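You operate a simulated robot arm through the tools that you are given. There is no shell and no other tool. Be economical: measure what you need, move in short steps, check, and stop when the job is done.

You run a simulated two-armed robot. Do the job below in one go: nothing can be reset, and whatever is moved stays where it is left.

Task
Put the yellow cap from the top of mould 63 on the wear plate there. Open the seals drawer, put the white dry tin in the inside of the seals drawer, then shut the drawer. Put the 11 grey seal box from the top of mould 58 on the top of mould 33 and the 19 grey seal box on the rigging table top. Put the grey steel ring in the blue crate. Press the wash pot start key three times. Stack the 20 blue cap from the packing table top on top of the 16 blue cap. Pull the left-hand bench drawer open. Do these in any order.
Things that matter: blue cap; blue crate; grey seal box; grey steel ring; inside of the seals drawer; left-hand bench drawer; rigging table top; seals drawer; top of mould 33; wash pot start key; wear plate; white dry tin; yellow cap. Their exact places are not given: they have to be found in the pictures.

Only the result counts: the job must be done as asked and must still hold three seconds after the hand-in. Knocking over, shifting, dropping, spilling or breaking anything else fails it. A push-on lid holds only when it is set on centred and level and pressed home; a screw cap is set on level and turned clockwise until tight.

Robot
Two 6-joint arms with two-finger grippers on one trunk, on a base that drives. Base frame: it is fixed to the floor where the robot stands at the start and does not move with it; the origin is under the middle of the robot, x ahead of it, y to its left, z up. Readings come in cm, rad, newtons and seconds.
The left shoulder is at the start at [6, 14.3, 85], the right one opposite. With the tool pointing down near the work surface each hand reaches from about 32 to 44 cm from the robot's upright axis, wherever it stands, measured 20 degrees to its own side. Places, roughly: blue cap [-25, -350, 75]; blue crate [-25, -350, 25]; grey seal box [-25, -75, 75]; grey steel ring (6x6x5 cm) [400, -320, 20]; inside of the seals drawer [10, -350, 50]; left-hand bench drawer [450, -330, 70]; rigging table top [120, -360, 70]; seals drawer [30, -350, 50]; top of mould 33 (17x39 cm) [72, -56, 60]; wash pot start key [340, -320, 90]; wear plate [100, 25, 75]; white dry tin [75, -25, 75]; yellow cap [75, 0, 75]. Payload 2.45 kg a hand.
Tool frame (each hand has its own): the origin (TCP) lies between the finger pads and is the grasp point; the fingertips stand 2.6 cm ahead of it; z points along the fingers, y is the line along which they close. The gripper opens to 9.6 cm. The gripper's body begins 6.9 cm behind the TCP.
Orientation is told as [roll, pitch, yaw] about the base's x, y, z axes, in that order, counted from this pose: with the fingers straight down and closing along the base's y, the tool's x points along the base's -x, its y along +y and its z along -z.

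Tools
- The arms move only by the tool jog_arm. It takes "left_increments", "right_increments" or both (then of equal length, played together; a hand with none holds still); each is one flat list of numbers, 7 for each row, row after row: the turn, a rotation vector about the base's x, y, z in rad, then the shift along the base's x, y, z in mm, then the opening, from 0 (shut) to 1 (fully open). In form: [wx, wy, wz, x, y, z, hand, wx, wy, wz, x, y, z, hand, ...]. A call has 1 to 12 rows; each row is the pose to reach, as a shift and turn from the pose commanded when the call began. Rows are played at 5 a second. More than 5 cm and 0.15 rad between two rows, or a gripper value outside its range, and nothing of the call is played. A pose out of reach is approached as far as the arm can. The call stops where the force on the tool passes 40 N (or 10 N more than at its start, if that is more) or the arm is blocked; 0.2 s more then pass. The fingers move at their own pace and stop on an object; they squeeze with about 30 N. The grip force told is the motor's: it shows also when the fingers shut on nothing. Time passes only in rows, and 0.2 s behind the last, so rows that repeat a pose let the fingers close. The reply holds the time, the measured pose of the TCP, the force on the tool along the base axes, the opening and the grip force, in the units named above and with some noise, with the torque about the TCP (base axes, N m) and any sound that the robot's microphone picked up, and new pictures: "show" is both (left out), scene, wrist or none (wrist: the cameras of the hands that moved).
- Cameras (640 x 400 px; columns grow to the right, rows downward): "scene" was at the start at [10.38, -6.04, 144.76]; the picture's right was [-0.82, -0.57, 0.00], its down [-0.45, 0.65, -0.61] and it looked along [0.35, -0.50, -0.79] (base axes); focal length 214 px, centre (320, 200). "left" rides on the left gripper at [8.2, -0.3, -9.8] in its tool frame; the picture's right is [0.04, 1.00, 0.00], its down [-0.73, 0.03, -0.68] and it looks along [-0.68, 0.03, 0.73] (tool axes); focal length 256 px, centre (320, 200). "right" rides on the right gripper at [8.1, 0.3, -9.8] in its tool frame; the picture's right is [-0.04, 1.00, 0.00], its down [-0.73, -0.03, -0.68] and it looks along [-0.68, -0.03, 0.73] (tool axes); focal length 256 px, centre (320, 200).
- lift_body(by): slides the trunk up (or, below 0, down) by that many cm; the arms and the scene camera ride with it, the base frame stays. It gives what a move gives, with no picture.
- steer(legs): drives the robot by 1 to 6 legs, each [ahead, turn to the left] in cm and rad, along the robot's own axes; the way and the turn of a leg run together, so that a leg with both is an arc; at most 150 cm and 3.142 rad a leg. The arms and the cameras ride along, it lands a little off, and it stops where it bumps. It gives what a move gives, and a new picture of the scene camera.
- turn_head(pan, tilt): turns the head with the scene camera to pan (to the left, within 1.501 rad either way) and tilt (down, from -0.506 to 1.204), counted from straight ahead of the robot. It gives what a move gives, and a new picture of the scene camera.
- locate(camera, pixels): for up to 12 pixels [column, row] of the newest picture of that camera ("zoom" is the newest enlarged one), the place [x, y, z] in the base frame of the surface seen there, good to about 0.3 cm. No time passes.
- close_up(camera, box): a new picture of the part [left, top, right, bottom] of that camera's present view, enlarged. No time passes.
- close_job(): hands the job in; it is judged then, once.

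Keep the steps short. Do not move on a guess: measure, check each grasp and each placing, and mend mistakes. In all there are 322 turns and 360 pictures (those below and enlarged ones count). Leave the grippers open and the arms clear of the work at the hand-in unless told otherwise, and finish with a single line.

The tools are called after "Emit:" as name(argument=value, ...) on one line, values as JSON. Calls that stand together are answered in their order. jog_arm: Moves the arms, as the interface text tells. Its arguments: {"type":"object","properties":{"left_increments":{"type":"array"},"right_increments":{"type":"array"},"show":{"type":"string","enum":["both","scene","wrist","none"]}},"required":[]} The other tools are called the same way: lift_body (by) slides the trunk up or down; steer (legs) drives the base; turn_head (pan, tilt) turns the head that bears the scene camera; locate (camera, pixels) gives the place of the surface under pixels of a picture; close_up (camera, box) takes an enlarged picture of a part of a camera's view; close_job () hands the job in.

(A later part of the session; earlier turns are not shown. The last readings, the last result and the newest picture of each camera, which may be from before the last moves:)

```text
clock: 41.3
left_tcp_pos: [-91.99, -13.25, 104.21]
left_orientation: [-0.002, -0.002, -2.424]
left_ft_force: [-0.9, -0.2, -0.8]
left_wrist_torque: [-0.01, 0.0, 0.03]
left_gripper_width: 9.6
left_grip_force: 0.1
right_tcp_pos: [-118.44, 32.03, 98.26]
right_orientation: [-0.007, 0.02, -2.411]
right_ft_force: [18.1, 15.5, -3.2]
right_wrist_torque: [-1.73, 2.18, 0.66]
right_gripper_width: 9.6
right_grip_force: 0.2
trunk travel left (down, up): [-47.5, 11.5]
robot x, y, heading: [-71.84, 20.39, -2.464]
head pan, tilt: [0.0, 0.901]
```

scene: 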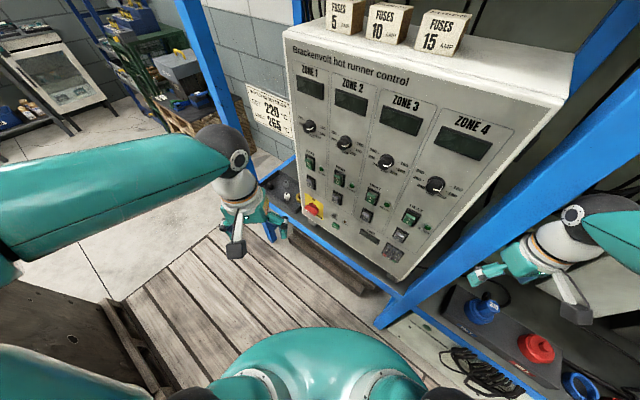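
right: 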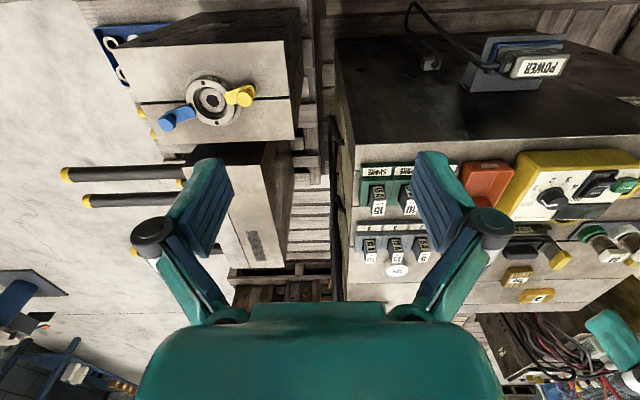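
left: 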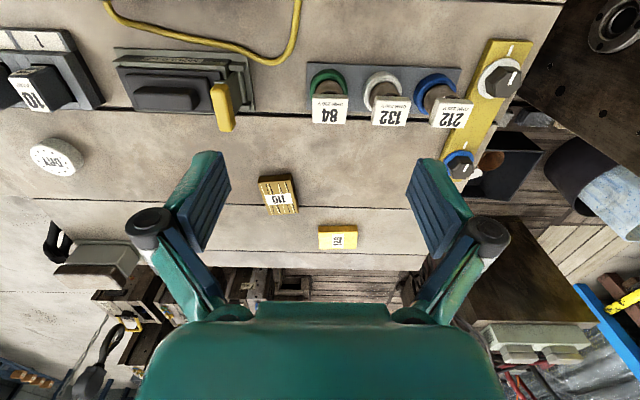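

The right hand touched the blue rack post. Back off 20 cm and then tuck both hands closer in.

Emit:
steer(legs=[[-20, 0]])

Emit:
close_up(camera="scene", box=[240, 0, 640, 400])

```text
clock: 42.9
left_tcp_pos: [-76.77, -0.79, 103.98]
left_orientation: [0.0, -0.002, -2.424]
left_ft_force: [-0.4, 0.2, 0.5]
left_wrist_torque: [-0.01, 0.03, 0.01]
left_gripper_width: 9.61
left_grip_force: 0.1
right_tcp_pos: [-103.2, 44.47, 98.3]
right_orientation: [-0.009, 0.022, -2.413]
right_ft_force: [1.1, -0.3, -0.1]
right_wrist_torque: [-0.01, 0.02, 0.02]
right_gripper_width: 9.59
right_grip_force: 0.0
trunk travel left (down, up): [-47.5, 11.5]
robot x, y, heading: [-56.48, 32.72, -2.46]
head pan, tilt: [0.0, 0.901]
```

scene: 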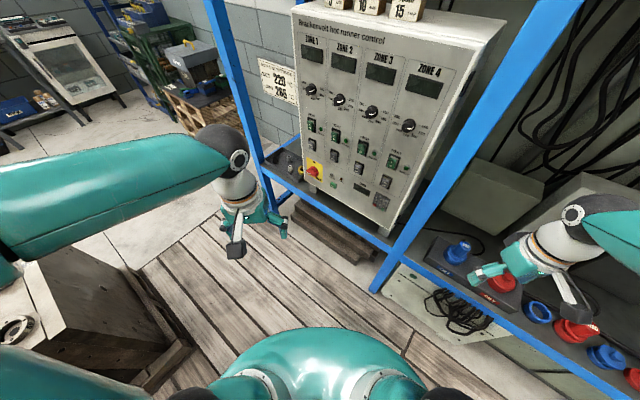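

```text
1.00 times, centred on (440, 200) of scene (not enlarged: the box is as wide or as high as the picture)
```

zoom: 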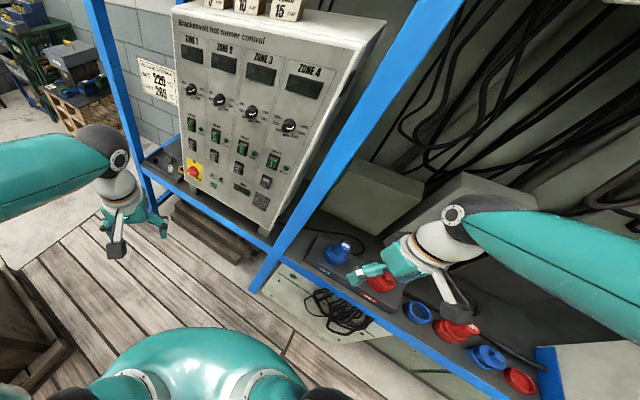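

Emit:
jog_arm(right_increments=[0, 0, 0, 29, -36, 0, 1, 0, 0, 0, 58, -72, 0, 1, 0, 0, 0, 87, -107, 0, 1, 0, 0, 0, 116, -143, 0, 1, 0, 0, 0, 140, -172, 20, 1], show="none")

```text
clock: 44.1
left_tcp_pos: [-76.85, -0.87, 104.07]
left_orientation: [-0.001, 0.0, -2.424]
left_ft_force: [-0.2, -0.8, 0.5]
left_wrist_torque: [0.01, -0.02, -0.03]
left_gripper_width: 9.61
left_grip_force: 0.1
right_tcp_pos: [-89.32, 26.89, 100.37]
right_orientation: [-0.008, 0.022, -2.414]
right_ft_force: [-0.5, 0.4, 0.1]
right_wrist_torque: [0.0, 0.02, -0.01]
right_gripper_width: 9.6
right_grip_force: 0.0
trunk travel left (down, up): [-47.5, 11.5]
robot x, y, heading: [-56.61, 32.7, -2.462]
head pan, tilt: [0.0, 0.901]
```

Emit:
steer(legs=[[0, 0.742], [98, 0], [0, 1.72]])

Emit:
turn_head(pan=0, tilt=1.0)

```text
clock: 55.5
left_tcp_pos: [-32.35, -57.16, 104.03]
left_orientation: [-0.003, 0.001, -0.128]
left_ft_force: [0.1, 0.2, -0.6]
left_wrist_torque: [-0.02, 0.04, 0.03]
left_gripper_width: 9.6
left_grip_force: 0.1
right_tcp_pos: [-44.79, -85.23, 100.44]
right_orientation: [-0.01, 0.027, -0.115]
right_ft_force: [-0.5, -0.1, 0.5]
right_wrist_torque: [-0.04, 0.04, -0.02]
right_gripper_width: 9.59
right_grip_force: 0.0
trunk travel left (down, up): [-47.5, 11.5]
robot x, y, heading: [-71.83, -69.01, -0.147]
head pan, tilt: [0.0, 0.901]
stopped in leg 3: the robot was blocked; the commanded pose is now the measured one
```

scene: 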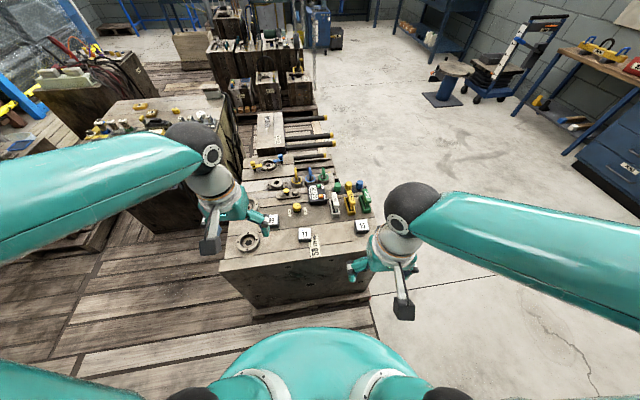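

```text
clock: 56.2
left_tcp_pos: [-32.44, -57.42, 104.12]
left_orientation: [-0.001, -0.001, -0.131]
left_ft_force: [-0.5, 0.3, 0.1]
left_wrist_torque: [0.01, 0.01, 0.0]
left_gripper_width: 9.61
left_grip_force: 0.1
right_tcp_pos: [-44.98, -85.42, 100.46]
right_orientation: [-0.009, 0.023, -0.116]
right_ft_force: [0.3, 0.2, -0.3]
right_wrist_torque: [0.01, 0.03, 0.04]
right_gripper_width: 9.59
right_grip_force: 0.0
trunk travel left (down, up): [-47.5, 11.5]
robot x, y, heading: [-71.71, -69.27, -0.147]
head pan, tilt: [0.0, 1.0]
```

scene: 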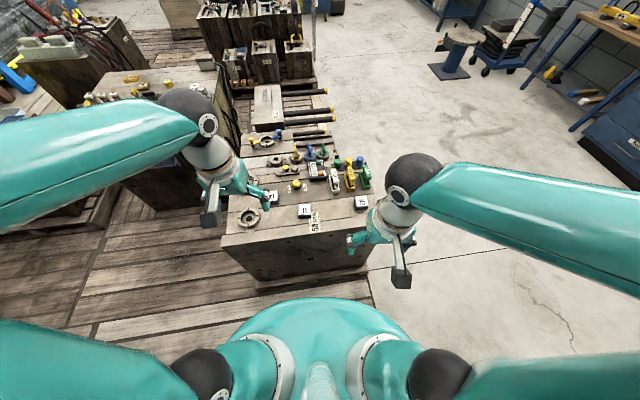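

Close enough: left hand can take 19, right hand 11. Measure the boxes precisely.

Emit:
close_up(camera="scene", box=[230, 160, 390, 260])

```text
4.00 times, centred on (310, 210) of scene
```

zoom: 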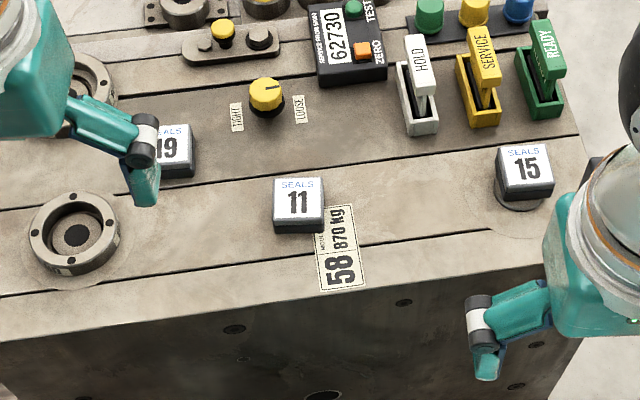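

Emit:
locate(camera="zoom", pixels=[[276, 180], [320, 180], [275, 214], [323, 213], [298, 197], [298, 225], [190, 128], [192, 158], [165, 165], [155, 130], [500, 260], [250, 130]])

Emit:
locate(camera="right", pixels=[[320, 100], [320, 150]])

```text
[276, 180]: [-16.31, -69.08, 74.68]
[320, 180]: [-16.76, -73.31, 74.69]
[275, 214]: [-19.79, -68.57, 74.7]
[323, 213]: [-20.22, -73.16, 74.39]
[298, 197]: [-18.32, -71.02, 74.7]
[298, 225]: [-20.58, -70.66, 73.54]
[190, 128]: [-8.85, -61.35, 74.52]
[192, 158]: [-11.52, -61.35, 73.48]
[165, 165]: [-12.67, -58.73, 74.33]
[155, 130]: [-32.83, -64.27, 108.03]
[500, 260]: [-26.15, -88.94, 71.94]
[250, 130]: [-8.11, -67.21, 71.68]
```

```text
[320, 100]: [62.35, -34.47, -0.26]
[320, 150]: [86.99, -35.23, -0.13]
```

Box 11 centre ≈ (−18.3,−71.0), top 74.7, yaw ≈ −0.12 — matches the right tool's yaw. Move right hand above it at z≈85.

Emit:
jog_arm(right_increments=[0.009, -0.023, 0, 40, 22, 0, 1, 0.009, -0.023, 0, 80, 44, 0, 1, 0.009, -0.023, 0, 120, 66, 0, 1, 0.009, -0.023, 0, 160, 88, 0, 1, 0.009, -0.023, 0, 200, 110, 0, 1, 0.009, -0.023, 0, 240, 130, 0, 1, 0.009, -0.023, 0, 267, 144, -20, 1, 0.009, -0.023, 0, 267, 144, -70, 1, 0.009, -0.023, 0, 267, 144, -120, 1, 0.009, -0.023, 0, 267, 144, -150, 1, 0.009, -0.023, 0, 267, 144, -150, 1], show="wrist")

```text
clock: 58.6
left_tcp_pos: [-32.49, -57.5, 104.12]
left_orientation: [-0.002, 0.0, -0.129]
left_ft_force: [-0.2, -0.3, 0.7]
left_wrist_torque: [-0.02, 0.01, 0.02]
left_gripper_width: 9.57
left_grip_force: 0.1
right_tcp_pos: [-17.94, -71.24, 85.21]
right_orientation: [0.003, 0.003, -0.114]
right_ft_force: [0.4, 0.6, 0.6]
right_wrist_torque: [0.02, -0.01, -0.01]
right_gripper_width: 9.59
right_grip_force: 0.1
trunk travel left (down, up): [-47.5, 11.5]
robot x, y, heading: [-72.16, -68.74, -0.143]
head pan, tilt: [0.0, 1.0]
```

right: 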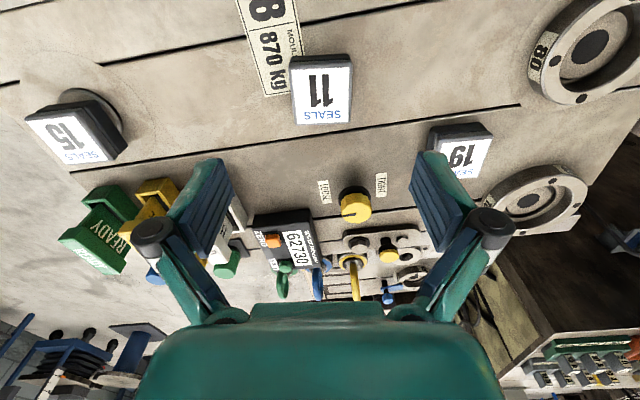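

Emit:
locate(camera="right", pixels=[[293, 75], [350, 72], [297, 121], [351, 119], [322, 95], [322, 60]])

```text
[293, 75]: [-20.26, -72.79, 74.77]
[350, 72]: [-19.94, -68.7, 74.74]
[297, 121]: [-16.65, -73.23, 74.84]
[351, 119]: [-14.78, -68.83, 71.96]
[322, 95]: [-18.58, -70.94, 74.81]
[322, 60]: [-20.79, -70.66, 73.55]
```

Emit:
jog_arm(right_increments=[0, 0, 0, -4, 2, -40, 1, 0, 0, 0, -4, 2, -75, 1, 0, 0, 0, -4, 2, -102, 1, 0, 0, 0, -4, 2, -102, 1, 0, 0, 0, -4, 2, -102, 0, 0, 0, 0, -4, 2, -102, 0, 0, 0, 0, -4, 2, -102, 0, 0, 0, 0, -4, 2, -102, 0], show="wrist")

```text
clock: 60.4
left_tcp_pos: [-32.48, -57.54, 103.97]
left_orientation: [-0.001, -0.003, -0.13]
left_ft_force: [-0.4, -0.9, 0.2]
left_wrist_torque: [0.01, -0.03, 0.01]
left_gripper_width: 9.61
left_grip_force: 0.1
right_tcp_pos: [-18.48, -70.89, 74.98]
right_orientation: [0.005, 0.003, -0.115]
right_ft_force: [-0.4, -0.6, 0.1]
right_wrist_torque: [0.0, 0.01, -0.02]
right_gripper_width: 4.69
right_grip_force: 29.7
trunk travel left (down, up): [-47.5, 11.5]
robot x, y, heading: [-72.15, -69.22, -0.149]
head pan, tilt: [0.0, 1.0]
```

right: 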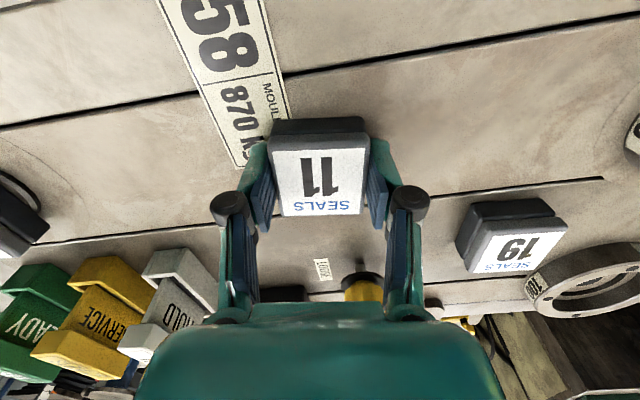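

Box 11 is gripped (4.69 cm). Lift straight up and retract the right hand to its travel pose.

Emit:
jog_arm(right_increments=[0, 0, 0, 0, 0, 45, 0, 0, 0, 0, 0, 0, 90, 0, 0, 0, 0, 0, 0, 135, 0, 0, 0, 0, 0, 0, 180, 0, 0, 0, 0, 0, 0, 225, 0, 0, 0, 0, 0, 0, 255, 0, 0, 0, 0, -43, -22, 255, 0, 0, 0, 0, -86, -44, 255, 0, 0, 0, 0, -129, -66, 255, 0, 0, 0, 0, -172, -88, 255, 0, 0, 0, 0, -215, -110, 255, 0, 0, 0, 0, -250, -130, 255, 0], show="wrist")

```text
clock: 63.0
left_tcp_pos: [-32.56, -57.52, 104.06]
left_orientation: [-0.001, -0.002, -0.129]
left_ft_force: [-0.8, -0.7, -0.4]
left_wrist_torque: [0.01, 0.01, 0.01]
left_gripper_width: 9.58
left_grip_force: 0.1
right_tcp_pos: [-43.73, -83.59, 100.69]
right_orientation: [0.004, 0.0, -0.114]
right_ft_force: [0.0, 0.2, -0.8]
right_wrist_torque: [0.02, 0.01, -0.01]
right_gripper_width: 4.69
right_grip_force: 29.6
trunk travel left (down, up): [-47.5, 11.5]
robot x, y, heading: [-72.21, -68.91, -0.147]
head pan, tilt: [0.0, 1.0]
```

right: 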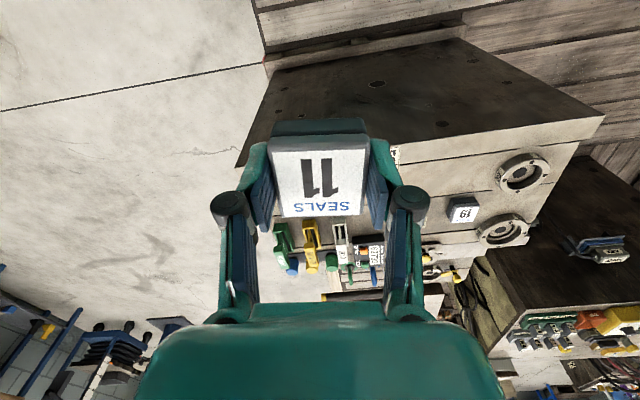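

Now left hand over box 19.

Emit:
jog_arm(left_increments=[0, 0, 0, 45, -3, 0, 1, 0, 0, 0, 90, -6, 0, 1, 0, 0, 0, 135, -9, 0, 1, 0, 0, 0, 180, -12, 0, 1, 0, 0, 0, 215, -14, 0, 1, 0, 0, 0, 220, -15, -45, 1, 0, 0, 0, 220, -15, -90, 1, 0, 0, 0, 220, -15, -135, 1, 0, 0, 0, 220, -15, -180, 1, 0, 0, 0, 220, -15, -180, 1], show="wrist")

```text
clock: 65.2
left_tcp_pos: [-10.46, -58.53, 85.94]
left_orientation: [-0.003, -0.001, -0.128]
left_ft_force: [-0.9, 0.4, 0.3]
left_wrist_torque: [0.0, -0.01, 0.0]
left_gripper_width: 9.6
left_grip_force: 0.0
right_tcp_pos: [-43.74, -83.56, 100.84]
right_orientation: [0.004, 0.001, -0.116]
right_ft_force: [0.1, -0.3, -0.9]
right_wrist_torque: [0.03, 0.0, -0.02]
right_gripper_width: 4.68
right_grip_force: 30.1
trunk travel left (down, up): [-47.5, 11.5]
robot x, y, heading: [-72.45, -69.05, -0.154]
head pan, tilt: [0.0, 1.0]
```

left: 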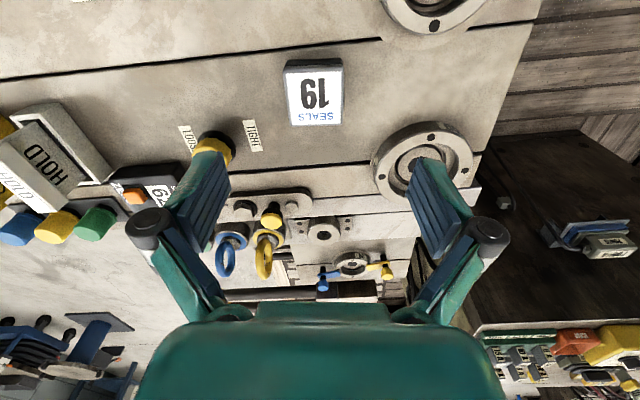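

Emit:
locate(camera="left", pixels=[[287, 73], [339, 70], [292, 122], [339, 122], [315, 98], [210, 145], [225, 160], [385, 160], [400, 135], [260, 110], [365, 100]])

```text
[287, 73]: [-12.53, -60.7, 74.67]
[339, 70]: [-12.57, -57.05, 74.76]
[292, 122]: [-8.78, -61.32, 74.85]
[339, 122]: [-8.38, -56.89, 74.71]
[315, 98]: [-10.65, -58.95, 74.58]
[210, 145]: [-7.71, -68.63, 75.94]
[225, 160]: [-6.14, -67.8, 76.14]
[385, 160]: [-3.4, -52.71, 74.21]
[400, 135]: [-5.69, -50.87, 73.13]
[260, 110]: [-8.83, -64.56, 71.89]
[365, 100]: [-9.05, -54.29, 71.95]
```

Emit:
jog_arm(left_increments=[0, 0, 0.05, -1, -5, -40, 0.8, 0, 0, 0.05, -1, -5, -80, 0.8, 0, 0, 0.05, -1, -5, -109, 0.8, 0, 0, 0.05, -1, -5, -109, 0.8, 0, 0, 0.05, -1, -5, -109, 0, 0, 0, 0.05, -1, -5, -109, 0, 0, 0, 0.05, -1, -5, -109, 0, 0, 0, 0.05, -1, -5, -64, 0, 0, 0, 0.05, -1, -5, -20, 0, 0, 0, 0.05, -1, -5, 25, 0, 0, 0, 0.05, -1, -5, 70, 0, 0, 0, 0.05, -1, -5, 115, 0], show="wrist")

```text
clock: 67.8
left_tcp_pos: [-10.68, -59.43, 97.51]
left_orientation: [0.0, -0.002, -0.079]
left_ft_force: [-0.2, 0.4, -0.4]
left_wrist_torque: [0.0, -0.03, 0.0]
left_gripper_width: 4.71
left_grip_force: 30.1
right_tcp_pos: [-43.7, -83.45, 100.69]
right_orientation: [0.003, 0.001, -0.115]
right_ft_force: [0.3, 0.2, -0.5]
right_wrist_torque: [0.01, -0.03, -0.02]
right_gripper_width: 4.65
right_grip_force: 29.7
trunk travel left (down, up): [-47.5, 11.5]
robot x, y, heading: [-71.7, -68.97, -0.143]
head pan, tilt: [0.0, 1.0]
```

left: 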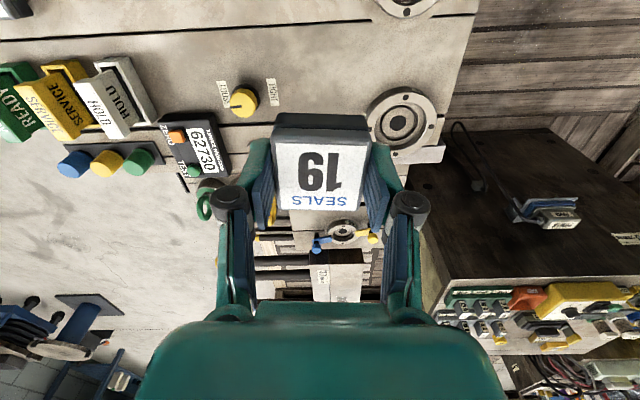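

Both boxes held. Retract left hand; then measure the route: rod ends (326,91),(334,110),(330,133), stool base (447,72), etc.

Emit:
jog_arm(left_increments=[0, 0, 0, -45, 4, 10, 0, 0, 0, 0, -90, 8, 20, 0, 0, 0, 0, -135, 12, 30, 0, 0, 0, 0, -180, 16, 40, 0, 0, 0, 0, -220, 20, 50, 0], show="scene")

Emit:
locate(camera="scene", pixels=[[326, 91], [334, 110], [329, 133], [330, 121], [447, 72], [490, 78], [520, 110], [400, 110], [370, 30], [350, 180], [580, 140], [300, 50]])

```text
clock: 69.0
left_tcp_pos: [-32.91, -57.68, 102.24]
left_orientation: [-0.003, -0.001, -0.077]
left_ft_force: [0.1, 0.7, 0.6]
left_wrist_torque: [0.02, 0.03, -0.03]
left_gripper_width: 4.7
left_grip_force: 29.7
right_tcp_pos: [-43.79, -83.39, 100.74]
right_orientation: [0.005, -0.001, -0.115]
right_ft_force: [-0.1, 0.7, -0.8]
right_wrist_torque: [-0.04, -0.04, 0.02]
right_gripper_width: 4.7
right_grip_force: 30.2
trunk travel left (down, up): [-47.5, 11.5]
robot x, y, heading: [-72.01, -68.83, -0.146]
head pan, tilt: [0.0, 1.0]
```

scene: 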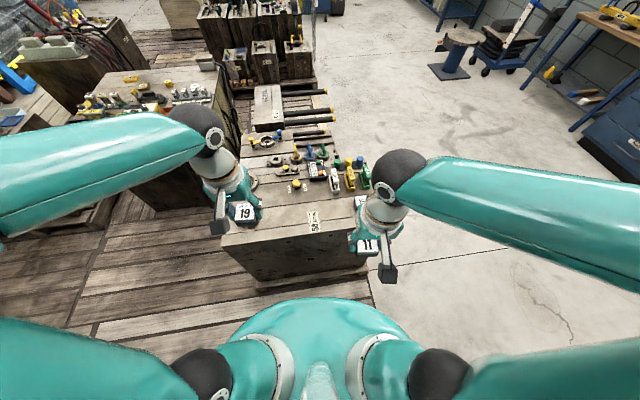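

```text
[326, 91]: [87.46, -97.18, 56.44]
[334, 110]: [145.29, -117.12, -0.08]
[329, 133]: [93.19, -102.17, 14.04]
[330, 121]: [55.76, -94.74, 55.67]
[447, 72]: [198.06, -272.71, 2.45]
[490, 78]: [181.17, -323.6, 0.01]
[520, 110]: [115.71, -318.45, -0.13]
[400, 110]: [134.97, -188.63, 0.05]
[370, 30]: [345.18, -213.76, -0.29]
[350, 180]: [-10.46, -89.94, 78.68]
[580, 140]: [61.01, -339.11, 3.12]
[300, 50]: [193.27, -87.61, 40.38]
```

Route: back off, face −y, go to y≈−165, face +x and drive along to x≈−10 first.

Emit:
steer(legs=[[-15, 0], [0, -1.424], [98, 0], [0, 1.571], [120, 0]])

```text
clock: 71.9
left_tcp_pos: [-45.21, -69.84, 102.42]
left_orientation: [0.0, -0.001, -0.428]
left_ft_force: [0.1, 0.1, -0.8]
left_wrist_torque: [0.02, -0.04, 0.0]
left_gripper_width: 4.67
left_grip_force: 29.6
right_tcp_pos: [-64.45, -90.4, 100.67]
right_orientation: [0.005, 0.001, -0.464]
right_ft_force: [0.3, -0.4, -1.1]
right_wrist_torque: [0.01, 0.0, -0.02]
right_gripper_width: 4.69
right_grip_force: 30.4
trunk travel left (down, up): [-47.5, 11.5]
robot x, y, heading: [-85.72, -66.2, -0.473]
head pan, tilt: [0.0, 1.0]
stopped in leg 2: the robot was blocked; the commanded pose is now the measured one
```

scene: 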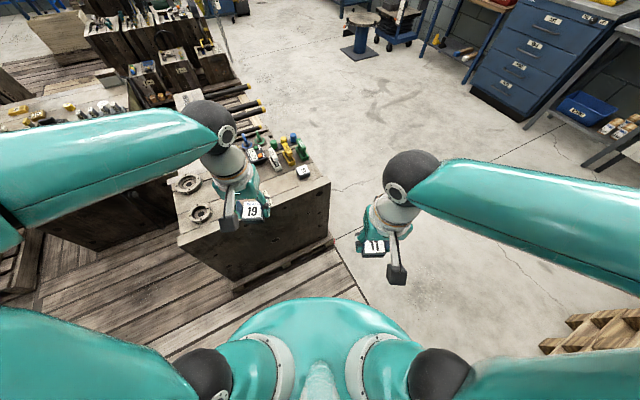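

Likely the rear touched the steps. Move ahead 11 cm to the mid-lane, then turn and go.

Emit:
steer(legs=[[11, 0], [0, -1.098], [94, 0], [0, 1.571], [120, 0]])

```text
clock: 84.7
left_tcp_pos: [-35.76, -157.06, 102.56]
left_orientation: [-0.006, 0.0, -0.048]
left_ft_force: [-0.2, 0.6, -0.8]
left_wrist_torque: [-0.05, 0.05, 0.0]
left_gripper_width: 4.71
left_grip_force: 29.9
right_tcp_pos: [-45.98, -183.21, 100.79]
right_orientation: [0.003, 0.001, -0.084]
right_ft_force: [0.1, 0.8, -0.4]
right_wrist_torque: [0.0, 0.05, -0.01]
right_gripper_width: 4.68
right_grip_force: 29.6
trunk travel left (down, up): [-47.5, 11.5]
robot x, y, heading: [-75.25, -173.82, -0.069]
head pan, tilt: [0.0, 1.0]
stopped in leg 4: the robot was blocked; the commanded pose is now the measured one
```

scene: 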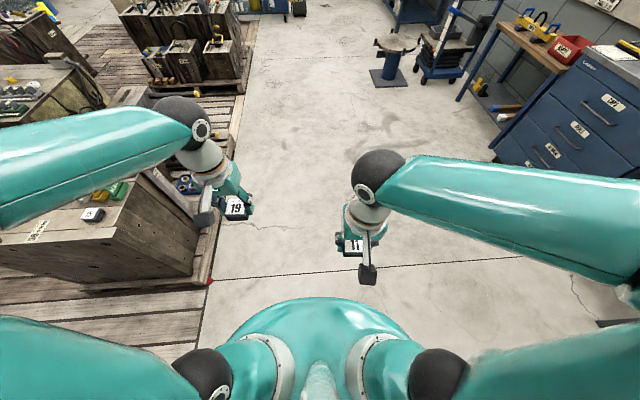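

Emit:
steer(legs=[[120, 0.069]])

Emit:
turn_head(pan=0.6, tilt=0.7)

```text
clock: 90.9
left_tcp_pos: [83.15, -159.6, 102.51]
left_orientation: [-0.002, -0.002, 0.013]
left_ft_force: [0.2, 0.6, -0.2]
left_wrist_torque: [0.01, 0.03, 0.02]
left_gripper_width: 4.71
left_grip_force: 29.9
right_tcp_pos: [74.74, -186.29, 100.89]
right_orientation: [0.004, 0.003, -0.024]
right_ft_force: [0.0, 0.8, -1.1]
right_wrist_torque: [0.01, -0.01, 0.03]
right_gripper_width: 4.67
right_grip_force: 30.4
trunk travel left (down, up): [-47.5, 11.5]
robot x, y, heading: [44.83, -178.49, -0.012]
head pan, tilt: [0.0, 1.0]
```

scene: 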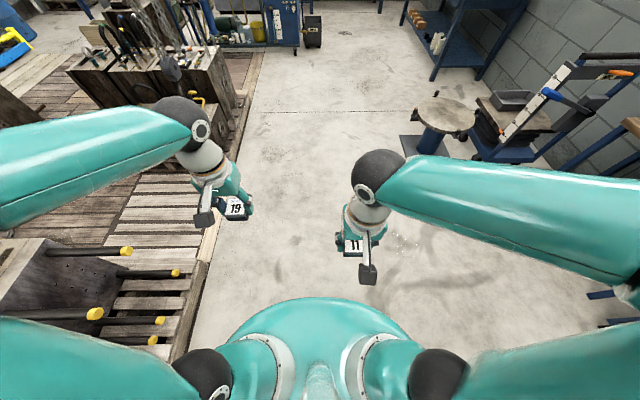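

```text
clock: 91.9
left_tcp_pos: [83.12, -159.61, 102.57]
left_orientation: [-0.001, -0.003, 0.015]
left_ft_force: [0.0, -0.1, -0.4]
left_wrist_torque: [-0.01, -0.01, -0.03]
left_gripper_width: 4.68
left_grip_force: 30.0
right_tcp_pos: [74.5, -186.27, 100.94]
right_orientation: [0.005, 0.001, -0.025]
right_ft_force: [0.0, 1.0, 0.5]
right_wrist_torque: [0.0, -0.02, 0.0]
right_gripper_width: 4.68
right_grip_force: 30.3
trunk travel left (down, up): [-47.5, 11.5]
robot x, y, heading: [44.82, -179.0, -0.004]
head pan, tilt: [0.6, 0.7]
```

scene: 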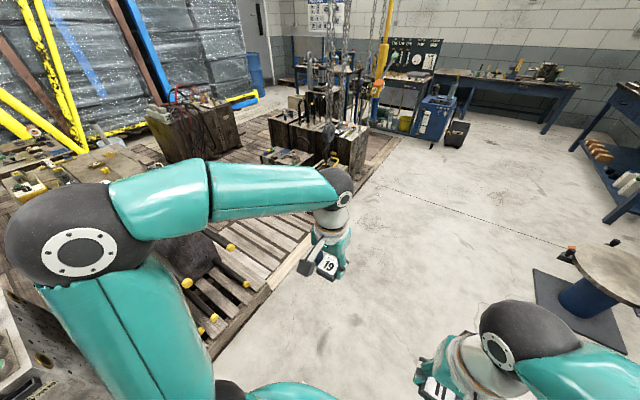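

Emit:
locate(camera="scene", pixels=[[280, 230], [262, 160], [300, 165], [335, 160], [365, 165], [250, 280], [250, 215], [230, 247], [355, 175], [270, 200], [225, 200], [320, 205]])

Emit:
close_up(camera="scene", box=[140, 90, 400, 300])

```text
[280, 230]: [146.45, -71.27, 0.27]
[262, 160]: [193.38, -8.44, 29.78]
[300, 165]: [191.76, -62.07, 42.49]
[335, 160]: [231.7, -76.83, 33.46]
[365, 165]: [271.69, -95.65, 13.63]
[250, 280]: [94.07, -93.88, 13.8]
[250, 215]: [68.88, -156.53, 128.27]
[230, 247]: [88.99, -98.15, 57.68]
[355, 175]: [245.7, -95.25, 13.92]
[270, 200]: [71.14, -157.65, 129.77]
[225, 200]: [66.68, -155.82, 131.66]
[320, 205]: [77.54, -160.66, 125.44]
```

```text
1.90 times, centred on (270, 195) of scene
```

zoom: 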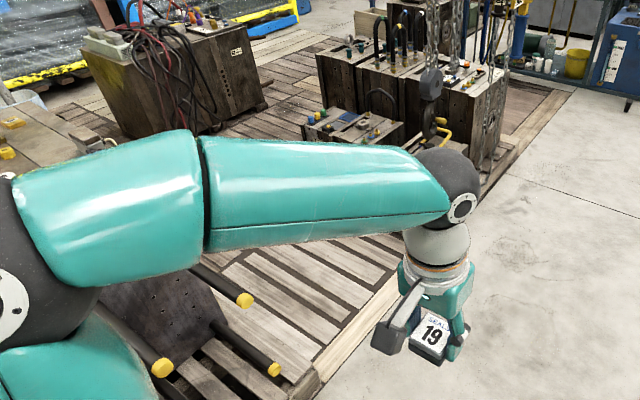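

The area x 100–190 is open. Drive to (142, −75) and face −x (mould 33/63 from behind).

Emit:
steer(legs=[[97, 0], [0, 1.571], [104, 0], [0, 1.571]])

Emit:
turn_head(pan=-0.3, tilt=0.95)

```text
clock: 100.9
left_tcp_pos: [124.45, -138.7, 102.47]
left_orientation: [-0.006, -0.001, 1.512]
left_ft_force: [-0.2, 0.1, -1.1]
left_wrist_torque: [-0.02, -0.04, 0.01]
left_gripper_width: 4.68
left_grip_force: 29.9
right_tcp_pos: [150.37, -149.17, 100.88]
right_orientation: [0.001, 0.001, 1.475]
right_ft_force: [-0.5, 0.7, -0.8]
right_wrist_torque: [-0.01, -0.03, 0.03]
right_gripper_width: 4.69
right_grip_force: 30.1
trunk travel left (down, up): [-47.5, 11.5]
robot x, y, heading: [145.09, -179.21, 1.512]
head pan, tilt: [0.6, 0.7]
stopped in leg 2: the robot was blocked; the commanded pose is now the measured one
```

scene: 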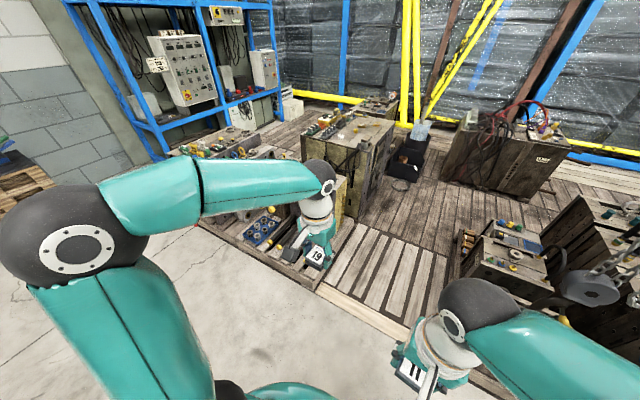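

```text
clock: 102.1
left_tcp_pos: [124.7, -138.87, 102.66]
left_orientation: [-0.004, 0.0, 1.511]
left_ft_force: [-0.2, 0.2, -0.6]
left_wrist_torque: [0.01, -0.01, 0.05]
left_gripper_width: 4.67
left_grip_force: 29.6
right_tcp_pos: [150.59, -149.23, 100.96]
right_orientation: [0.003, 0.001, 1.474]
right_ft_force: [-0.1, -1.4, -0.2]
right_wrist_torque: [-0.02, 0.0, 0.06]
right_gripper_width: 4.7
right_grip_force: 29.6
trunk travel left (down, up): [-47.5, 11.5]
robot x, y, heading: [145.43, -179.02, 1.507]
head pan, tilt: [-0.3, 0.949]
```

scene: 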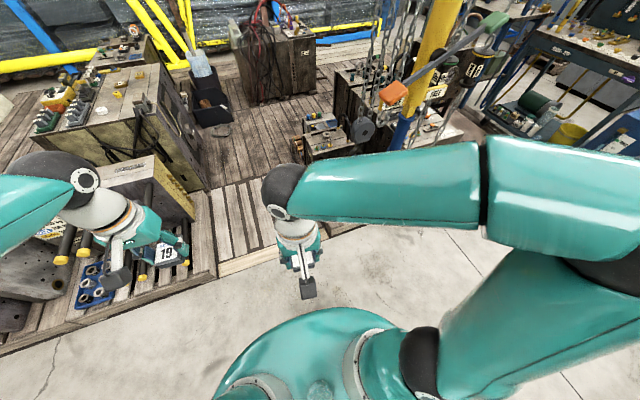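

Emit:
locate(camera="scene", pixels=[[395, 93], [430, 60], [240, 260], [230, 210], [330, 150], [310, 125], [390, 110], [205, 190], [180, 185], [120, 165], [215, 115], [340, 100]])

```text
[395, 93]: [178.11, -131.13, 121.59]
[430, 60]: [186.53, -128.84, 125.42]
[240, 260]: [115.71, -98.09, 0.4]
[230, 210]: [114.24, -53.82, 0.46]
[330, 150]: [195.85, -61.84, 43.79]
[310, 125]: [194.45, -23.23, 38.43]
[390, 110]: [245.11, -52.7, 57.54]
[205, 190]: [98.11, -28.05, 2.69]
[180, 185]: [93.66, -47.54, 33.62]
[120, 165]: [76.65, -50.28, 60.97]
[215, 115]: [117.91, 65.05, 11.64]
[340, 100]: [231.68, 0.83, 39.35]
```

A hoist pendant hangs at [178,−131,121], near the right elbow. Check the clearance of my right elbow.

Emit:
turn_head(pan=-0.9, tilt=0.6)

```text
clock: 103.1
left_tcp_pos: [124.54, -138.94, 102.69]
left_orientation: [-0.004, -0.002, 1.511]
left_ft_force: [0.1, 0.4, -1.2]
left_wrist_torque: [0.02, 0.02, 0.01]
left_gripper_width: 4.68
left_grip_force: 30.1
right_tcp_pos: [150.57, -149.31, 100.99]
right_orientation: [0.005, 0.002, 1.474]
right_ft_force: [0.2, 0.4, 0.2]
right_wrist_torque: [-0.01, -0.02, 0.01]
right_gripper_width: 4.69
right_grip_force: 29.3
trunk travel left (down, up): [-47.5, 11.5]
robot x, y, heading: [145.12, -179.04, 1.507]
head pan, tilt: [-0.901, 0.6]
```

scene: 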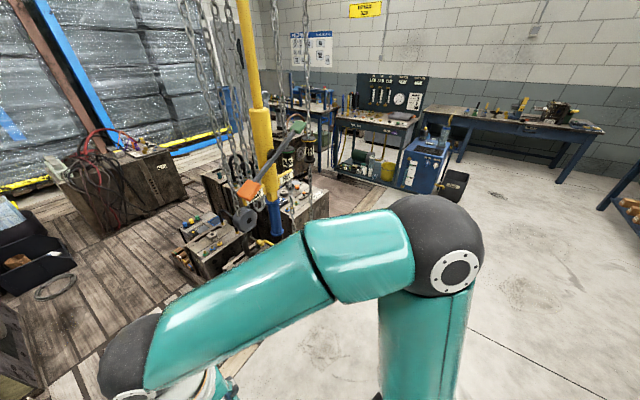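

Emit:
locate(camera="scene", pixels=[[455, 270], [400, 215], [455, 205], [350, 230], [250, 190], [262, 130], [275, 240], [185, 290], [195, 20], [240, 200], [245, 215], [300, 60]])

Emit:
close_up(camera="scene", box=[160, 0, 380, 260])

```text
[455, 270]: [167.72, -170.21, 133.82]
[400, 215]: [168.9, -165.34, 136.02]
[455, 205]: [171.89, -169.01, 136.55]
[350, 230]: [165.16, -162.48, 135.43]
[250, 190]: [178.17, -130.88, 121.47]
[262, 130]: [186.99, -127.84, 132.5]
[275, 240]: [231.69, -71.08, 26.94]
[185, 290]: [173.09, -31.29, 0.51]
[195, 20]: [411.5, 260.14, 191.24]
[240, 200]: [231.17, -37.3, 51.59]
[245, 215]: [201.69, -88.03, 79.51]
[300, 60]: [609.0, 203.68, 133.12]
```

```text
1.54 times, centred on (270, 130) of scene
```

zoom: 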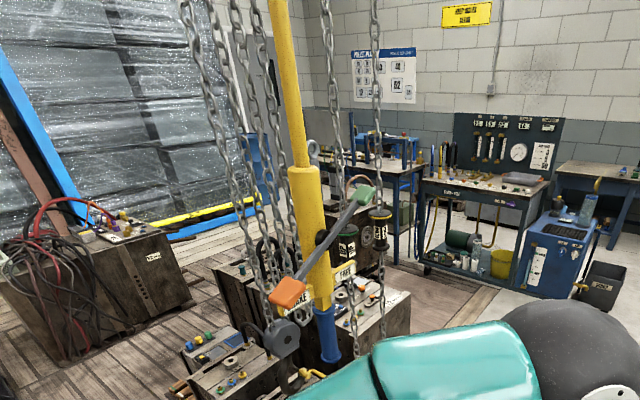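

Elbow (≈172,−170) clears the hoist lever (178,−131) only narrowly on x=145, so I'll drift to x≈138 on the way in.

Emit:
steer(legs=[[0, 0.15], [60, 0], [0, -0.09], [44, 0]])

```text
clock: 109.9
left_tcp_pos: [117.8, -39.31, 102.63]
left_orientation: [-0.001, -0.002, 1.568]
left_ft_force: [0.2, 0.3, -0.8]
left_wrist_torque: [0.02, -0.01, 0.01]
left_gripper_width: 4.69
left_grip_force: 29.8
right_tcp_pos: [144.35, -48.41, 100.93]
right_orientation: [0.006, 0.003, 1.53]
right_ft_force: [1.0, 0.4, 0.6]
right_wrist_torque: [0.0, 0.0, 0.0]
right_gripper_width: 4.68
right_grip_force: 30.0
trunk travel left (down, up): [-47.5, 11.5]
robot x, y, heading: [140.7, -78.63, 1.556]
head pan, tilt: [-0.901, 0.6]
```

scene: 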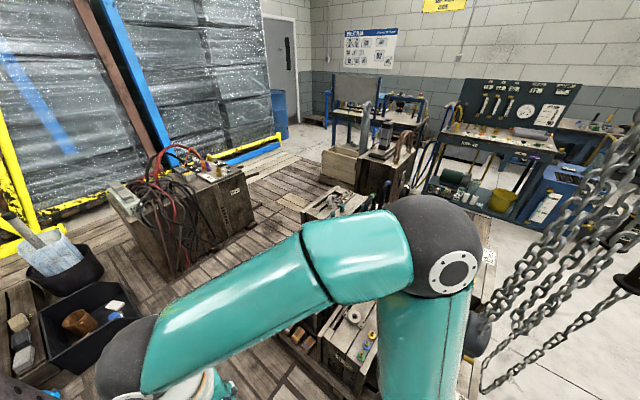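

Chains appear near the right elbow; check their distance.

Emit:
locate(camera="scene", pixels=[[515, 300], [600, 220], [500, 385], [630, 170], [455, 270], [400, 220], [480, 330], [530, 340]])

Emit:
turn_head(pan=-1.4, tilt=0.7)

```text
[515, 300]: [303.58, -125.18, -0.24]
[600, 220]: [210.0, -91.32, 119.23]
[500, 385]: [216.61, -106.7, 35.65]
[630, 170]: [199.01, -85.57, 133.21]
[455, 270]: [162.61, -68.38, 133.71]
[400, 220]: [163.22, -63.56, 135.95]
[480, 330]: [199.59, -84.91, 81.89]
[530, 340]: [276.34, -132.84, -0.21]
```

```text
clock: 110.8
left_tcp_pos: [117.8, -39.46, 102.68]
left_orientation: [-0.004, -0.001, 1.568]
left_ft_force: [0.6, 0.1, -1.1]
left_wrist_torque: [0.01, -0.02, -0.01]
left_gripper_width: 4.68
left_grip_force: 30.0
right_tcp_pos: [144.3, -48.37, 100.98]
right_orientation: [0.004, 0.001, 1.527]
right_ft_force: [-1.3, 0.2, -1.3]
right_wrist_torque: [0.02, 0.01, -0.02]
right_gripper_width: 4.69
right_grip_force: 29.4
trunk travel left (down, up): [-47.5, 11.5]
robot x, y, heading: [140.93, -78.42, 1.568]
head pan, tilt: [-1.4, 0.7]
```

scene: 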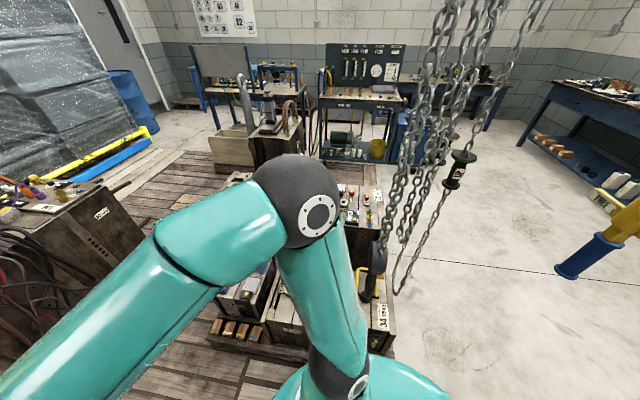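

Chains are ~35 cm away. Turn left to face −x.

Emit:
steer(legs=[[0, 1.575]])

Emit:
turn_head(pan=-0.2, tilt=0.95)

```text
clock: 115.8
left_tcp_pos: [102.04, -102.22, 102.67]
left_orientation: [-0.004, -0.001, -3.133]
left_ft_force: [-0.2, -0.5, -1.3]
left_wrist_torque: [0.07, 0.01, 0.0]
left_gripper_width: 4.69
left_grip_force: 30.1
right_tcp_pos: [110.78, -75.69, 101.09]
right_orientation: [0.001, -0.001, 3.111]
right_ft_force: [-0.5, 0.0, -0.2]
right_wrist_torque: [0.08, -0.02, -0.01]
right_gripper_width: 4.71
right_grip_force: 30.3
trunk travel left (down, up): [-47.5, 11.5]
robot x, y, heading: [140.71, -74.03, 3.133]
head pan, tilt: [-1.4, 0.7]
stopped in leg 1: the robot was blocked; the commanded pose is now the measured one
```

scene: 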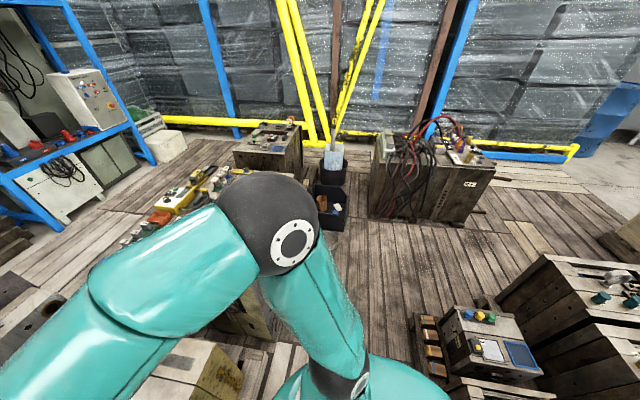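

```text
clock: 117.2
left_tcp_pos: [102.15, -102.02, 102.75]
left_orientation: [-0.003, -0.001, -3.135]
left_ft_force: [1.0, 1.1, -0.5]
left_wrist_torque: [-0.01, -0.06, 0.04]
left_gripper_width: 4.69
left_grip_force: 29.7
right_tcp_pos: [110.66, -75.48, 101.15]
right_orientation: [0.004, 0.003, 3.111]
right_ft_force: [0.0, -0.6, -0.4]
right_wrist_torque: [0.03, 0.02, 0.02]
right_gripper_width: 4.7
right_grip_force: 29.9
trunk travel left (down, up): [-47.5, 11.5]
robot x, y, heading: [140.32, -74.13, 3.137]
head pan, tilt: [-0.201, 0.949]
```

scene: 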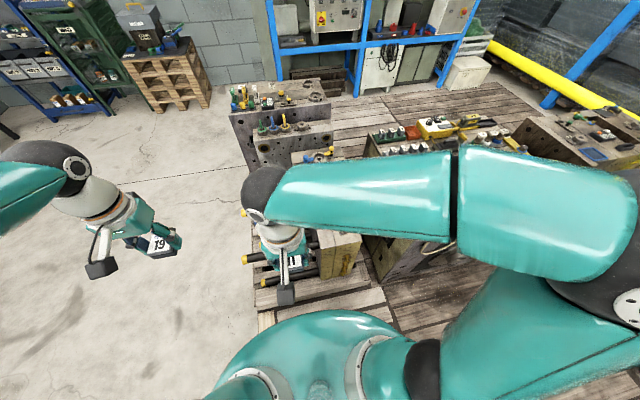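

Move the right hand with box 11 over mould 33's top, toward (81,−56.5), at height z≈75 first.

Emit:
jog_arm(right_increments=[0, 0, 0, -37, 24, 0, 0, 0, 0, 0, -74, 48, 0, 0, 0, 0, 0, -111, 72, 0, 0, 0, 0, 0, -148, 96, 0, 0, 0, 0, 0, -185, 120, 0, 0, 0, 0, 0, -222, 144, 0, 0, 0, 0, 0, -259, 168, 0, 0, 0, 0, 0, -297, 190, 0, 0, 0, 0, 0, -297, 190, -50, 0, 0, 0, 0, -297, 190, -100, 0, 0, 0, 0, -297, 190, -150, 0, 0, 0, 0, -297, 190, -200, 0], show="both")

```text
clock: 119.8
left_tcp_pos: [101.86, -102.08, 102.83]
left_orientation: [-0.005, -0.001, -3.134]
left_ft_force: [-0.6, -0.7, 0.4]
left_wrist_torque: [0.04, 0.0, 0.0]
left_gripper_width: 4.71
left_grip_force: 30.1
right_tcp_pos: [80.98, -56.0, 80.63]
right_orientation: [0.005, 0.002, 3.113]
right_ft_force: [0.5, -0.2, -0.3]
right_wrist_torque: [0.01, -0.01, -0.02]
right_gripper_width: 4.7
right_grip_force: 29.9
trunk travel left (down, up): [-47.5, 11.5]
robot x, y, heading: [140.98, -74.13, 3.13]
head pan, tilt: [-0.201, 0.949]
```

scene: 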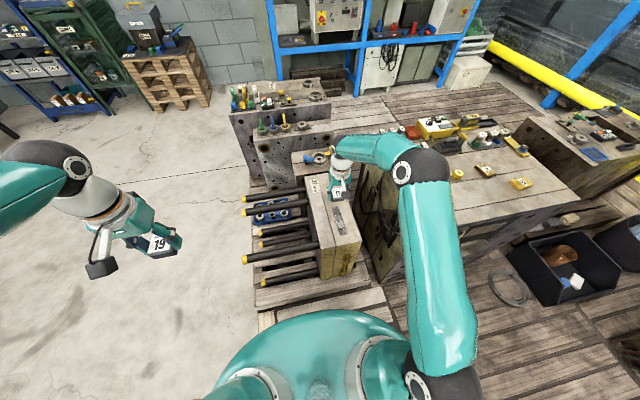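
right: 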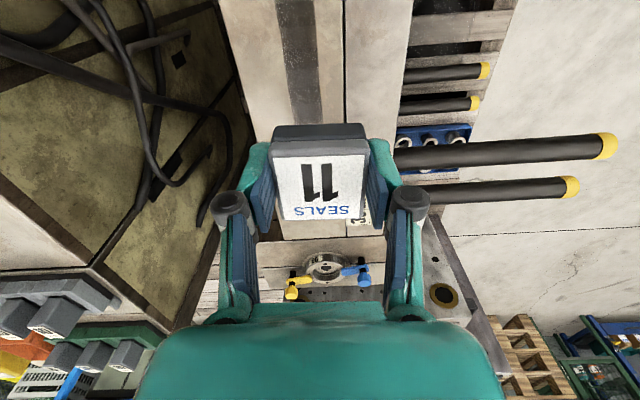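

Emit:
locate(camera="right", pixels=[[235, 90], [260, 90], [330, 90], [360, 90], [400, 60], [300, 110], [360, 120], [297, 60], [335, 230], [300, 232]])

```text
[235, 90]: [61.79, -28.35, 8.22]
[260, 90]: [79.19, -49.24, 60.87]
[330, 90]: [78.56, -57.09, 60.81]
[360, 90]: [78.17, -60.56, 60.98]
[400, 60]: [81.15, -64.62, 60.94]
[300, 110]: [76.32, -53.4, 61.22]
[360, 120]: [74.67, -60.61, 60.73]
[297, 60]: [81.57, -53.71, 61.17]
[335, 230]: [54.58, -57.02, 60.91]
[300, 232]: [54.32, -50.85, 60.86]
```

Top is flat at 60.9; a slightly raised strip at y≈−53.5, so I'll set the box down at y≈−60.5.

Emit:
jog_arm(right_increments=[0, 0, 0, 0, -45, 0, 0, 0, 0, 0, 0, -45, -45, 0, 0, 0, 0, 0, -45, -90, 0, 0, 0, 0, 0, -45, -130, 0, 0, 0, 0, 0, -45, -155, 0, 0, 0, 0, 0, -45, -164, 0, 0, 0, 0, 0, -45, -164, 0], show="wrist")

```text
clock: 121.4
left_tcp_pos: [102.04, -102.07, 102.72]
left_orientation: [-0.003, -0.002, -3.134]
left_ft_force: [-0.5, -0.5, -0.6]
left_wrist_torque: [-0.03, 0.04, -0.02]
left_gripper_width: 4.67
left_grip_force: 30.0
right_tcp_pos: [81.14, -61.09, 64.8]
right_orientation: [0.003, 0.0, 3.113]
right_ft_force: [0.9, 1.1, 0.2]
right_wrist_torque: [-0.02, 0.02, -0.01]
right_gripper_width: 4.69
right_grip_force: 30.5
trunk travel left (down, up): [-47.5, 11.5]
robot x, y, heading: [140.85, -74.45, 3.132]
head pan, tilt: [-0.201, 0.949]
```

right: 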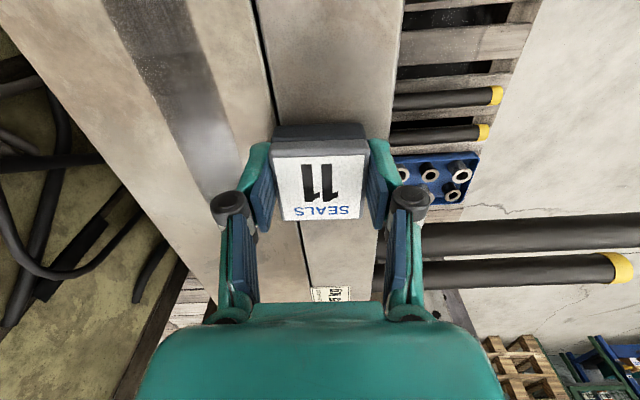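

Emit:
jog_arm(right_increments=[0, 0, 0, 0, 5, -3, 0, 0, 0, 0, 0, 5, -5, 0, 0, 0, 0, 0, 5, -7, 0, 0, 0, 0, 0, 5, -9, 0, 0, 0, 0, 0, 5, -9, 0], show="none")

```text
clock: 122.6
left_tcp_pos: [102.13, -102.05, 102.8]
left_orientation: [-0.004, -0.002, -3.133]
left_ft_force: [-0.4, 0.1, -0.8]
left_wrist_torque: [0.0, -0.02, -0.03]
left_gripper_width: 4.69
left_grip_force: 29.8
right_tcp_pos: [81.05, -60.47, 63.97]
right_orientation: [0.003, 0.001, 3.111]
right_ft_force: [2.2, -1.5, 8.9]
right_wrist_torque: [0.08, -0.09, -0.02]
right_gripper_width: 4.7
right_grip_force: 30.4
trunk travel left (down, up): [-47.5, 11.5]
robot x, y, heading: [140.41, -74.44, 3.133]
head pan, tilt: [-0.201, 0.949]
```

Contact (≈9 N up). Open, rise straight up.

Emit:
jog_arm(right_increments=[0, 0, 0, 0, 0, 0, 0.8, 0, 0, 0, 0, 0, 0, 0.8, 0, 0, 0, 0, 0, 0, 0.8, 0, 0, 0, 0, 0, 40, 0.8, 0, 0, 0, 0, 0, 85, 0.8, 0, 0, 0, 0, 0, 130, 1, 0, 0, 0, 0, 0, 175, 1, 0, 0, 0, 0, 0, 220, 1, 0, 0, 0, 0, 0, 265, 1, 0, 0, 0, 0, 0, 310, 1, 0, 0, 0, 0, 0, 360, 1], show="both")

```text
clock: 125.0
left_tcp_pos: [102.1, -102.12, 102.7]
left_orientation: [-0.003, -0.002, -3.134]
left_ft_force: [0.2, 0.5, -1.0]
left_wrist_torque: [0.01, 0.01, -0.02]
left_gripper_width: 4.69
left_grip_force: 30.2
right_tcp_pos: [80.75, -60.49, 99.69]
right_orientation: [0.003, 0.002, 3.112]
right_ft_force: [-0.3, 0.1, -0.4]
right_wrist_torque: [0.02, 0.03, 0.0]
right_gripper_width: 9.59
right_grip_force: 0.0
trunk travel left (down, up): [-47.5, 11.5]
robot x, y, heading: [140.74, -74.3, 3.137]
head pan, tilt: [-0.201, 0.949]
```

scene: 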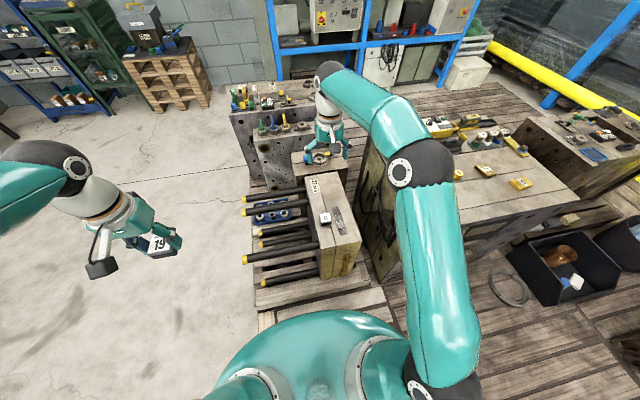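
right: 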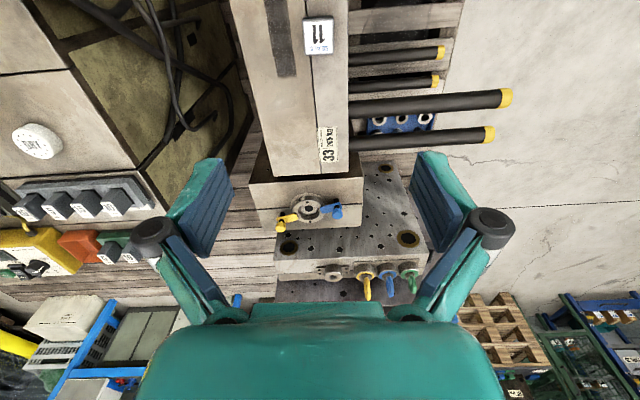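

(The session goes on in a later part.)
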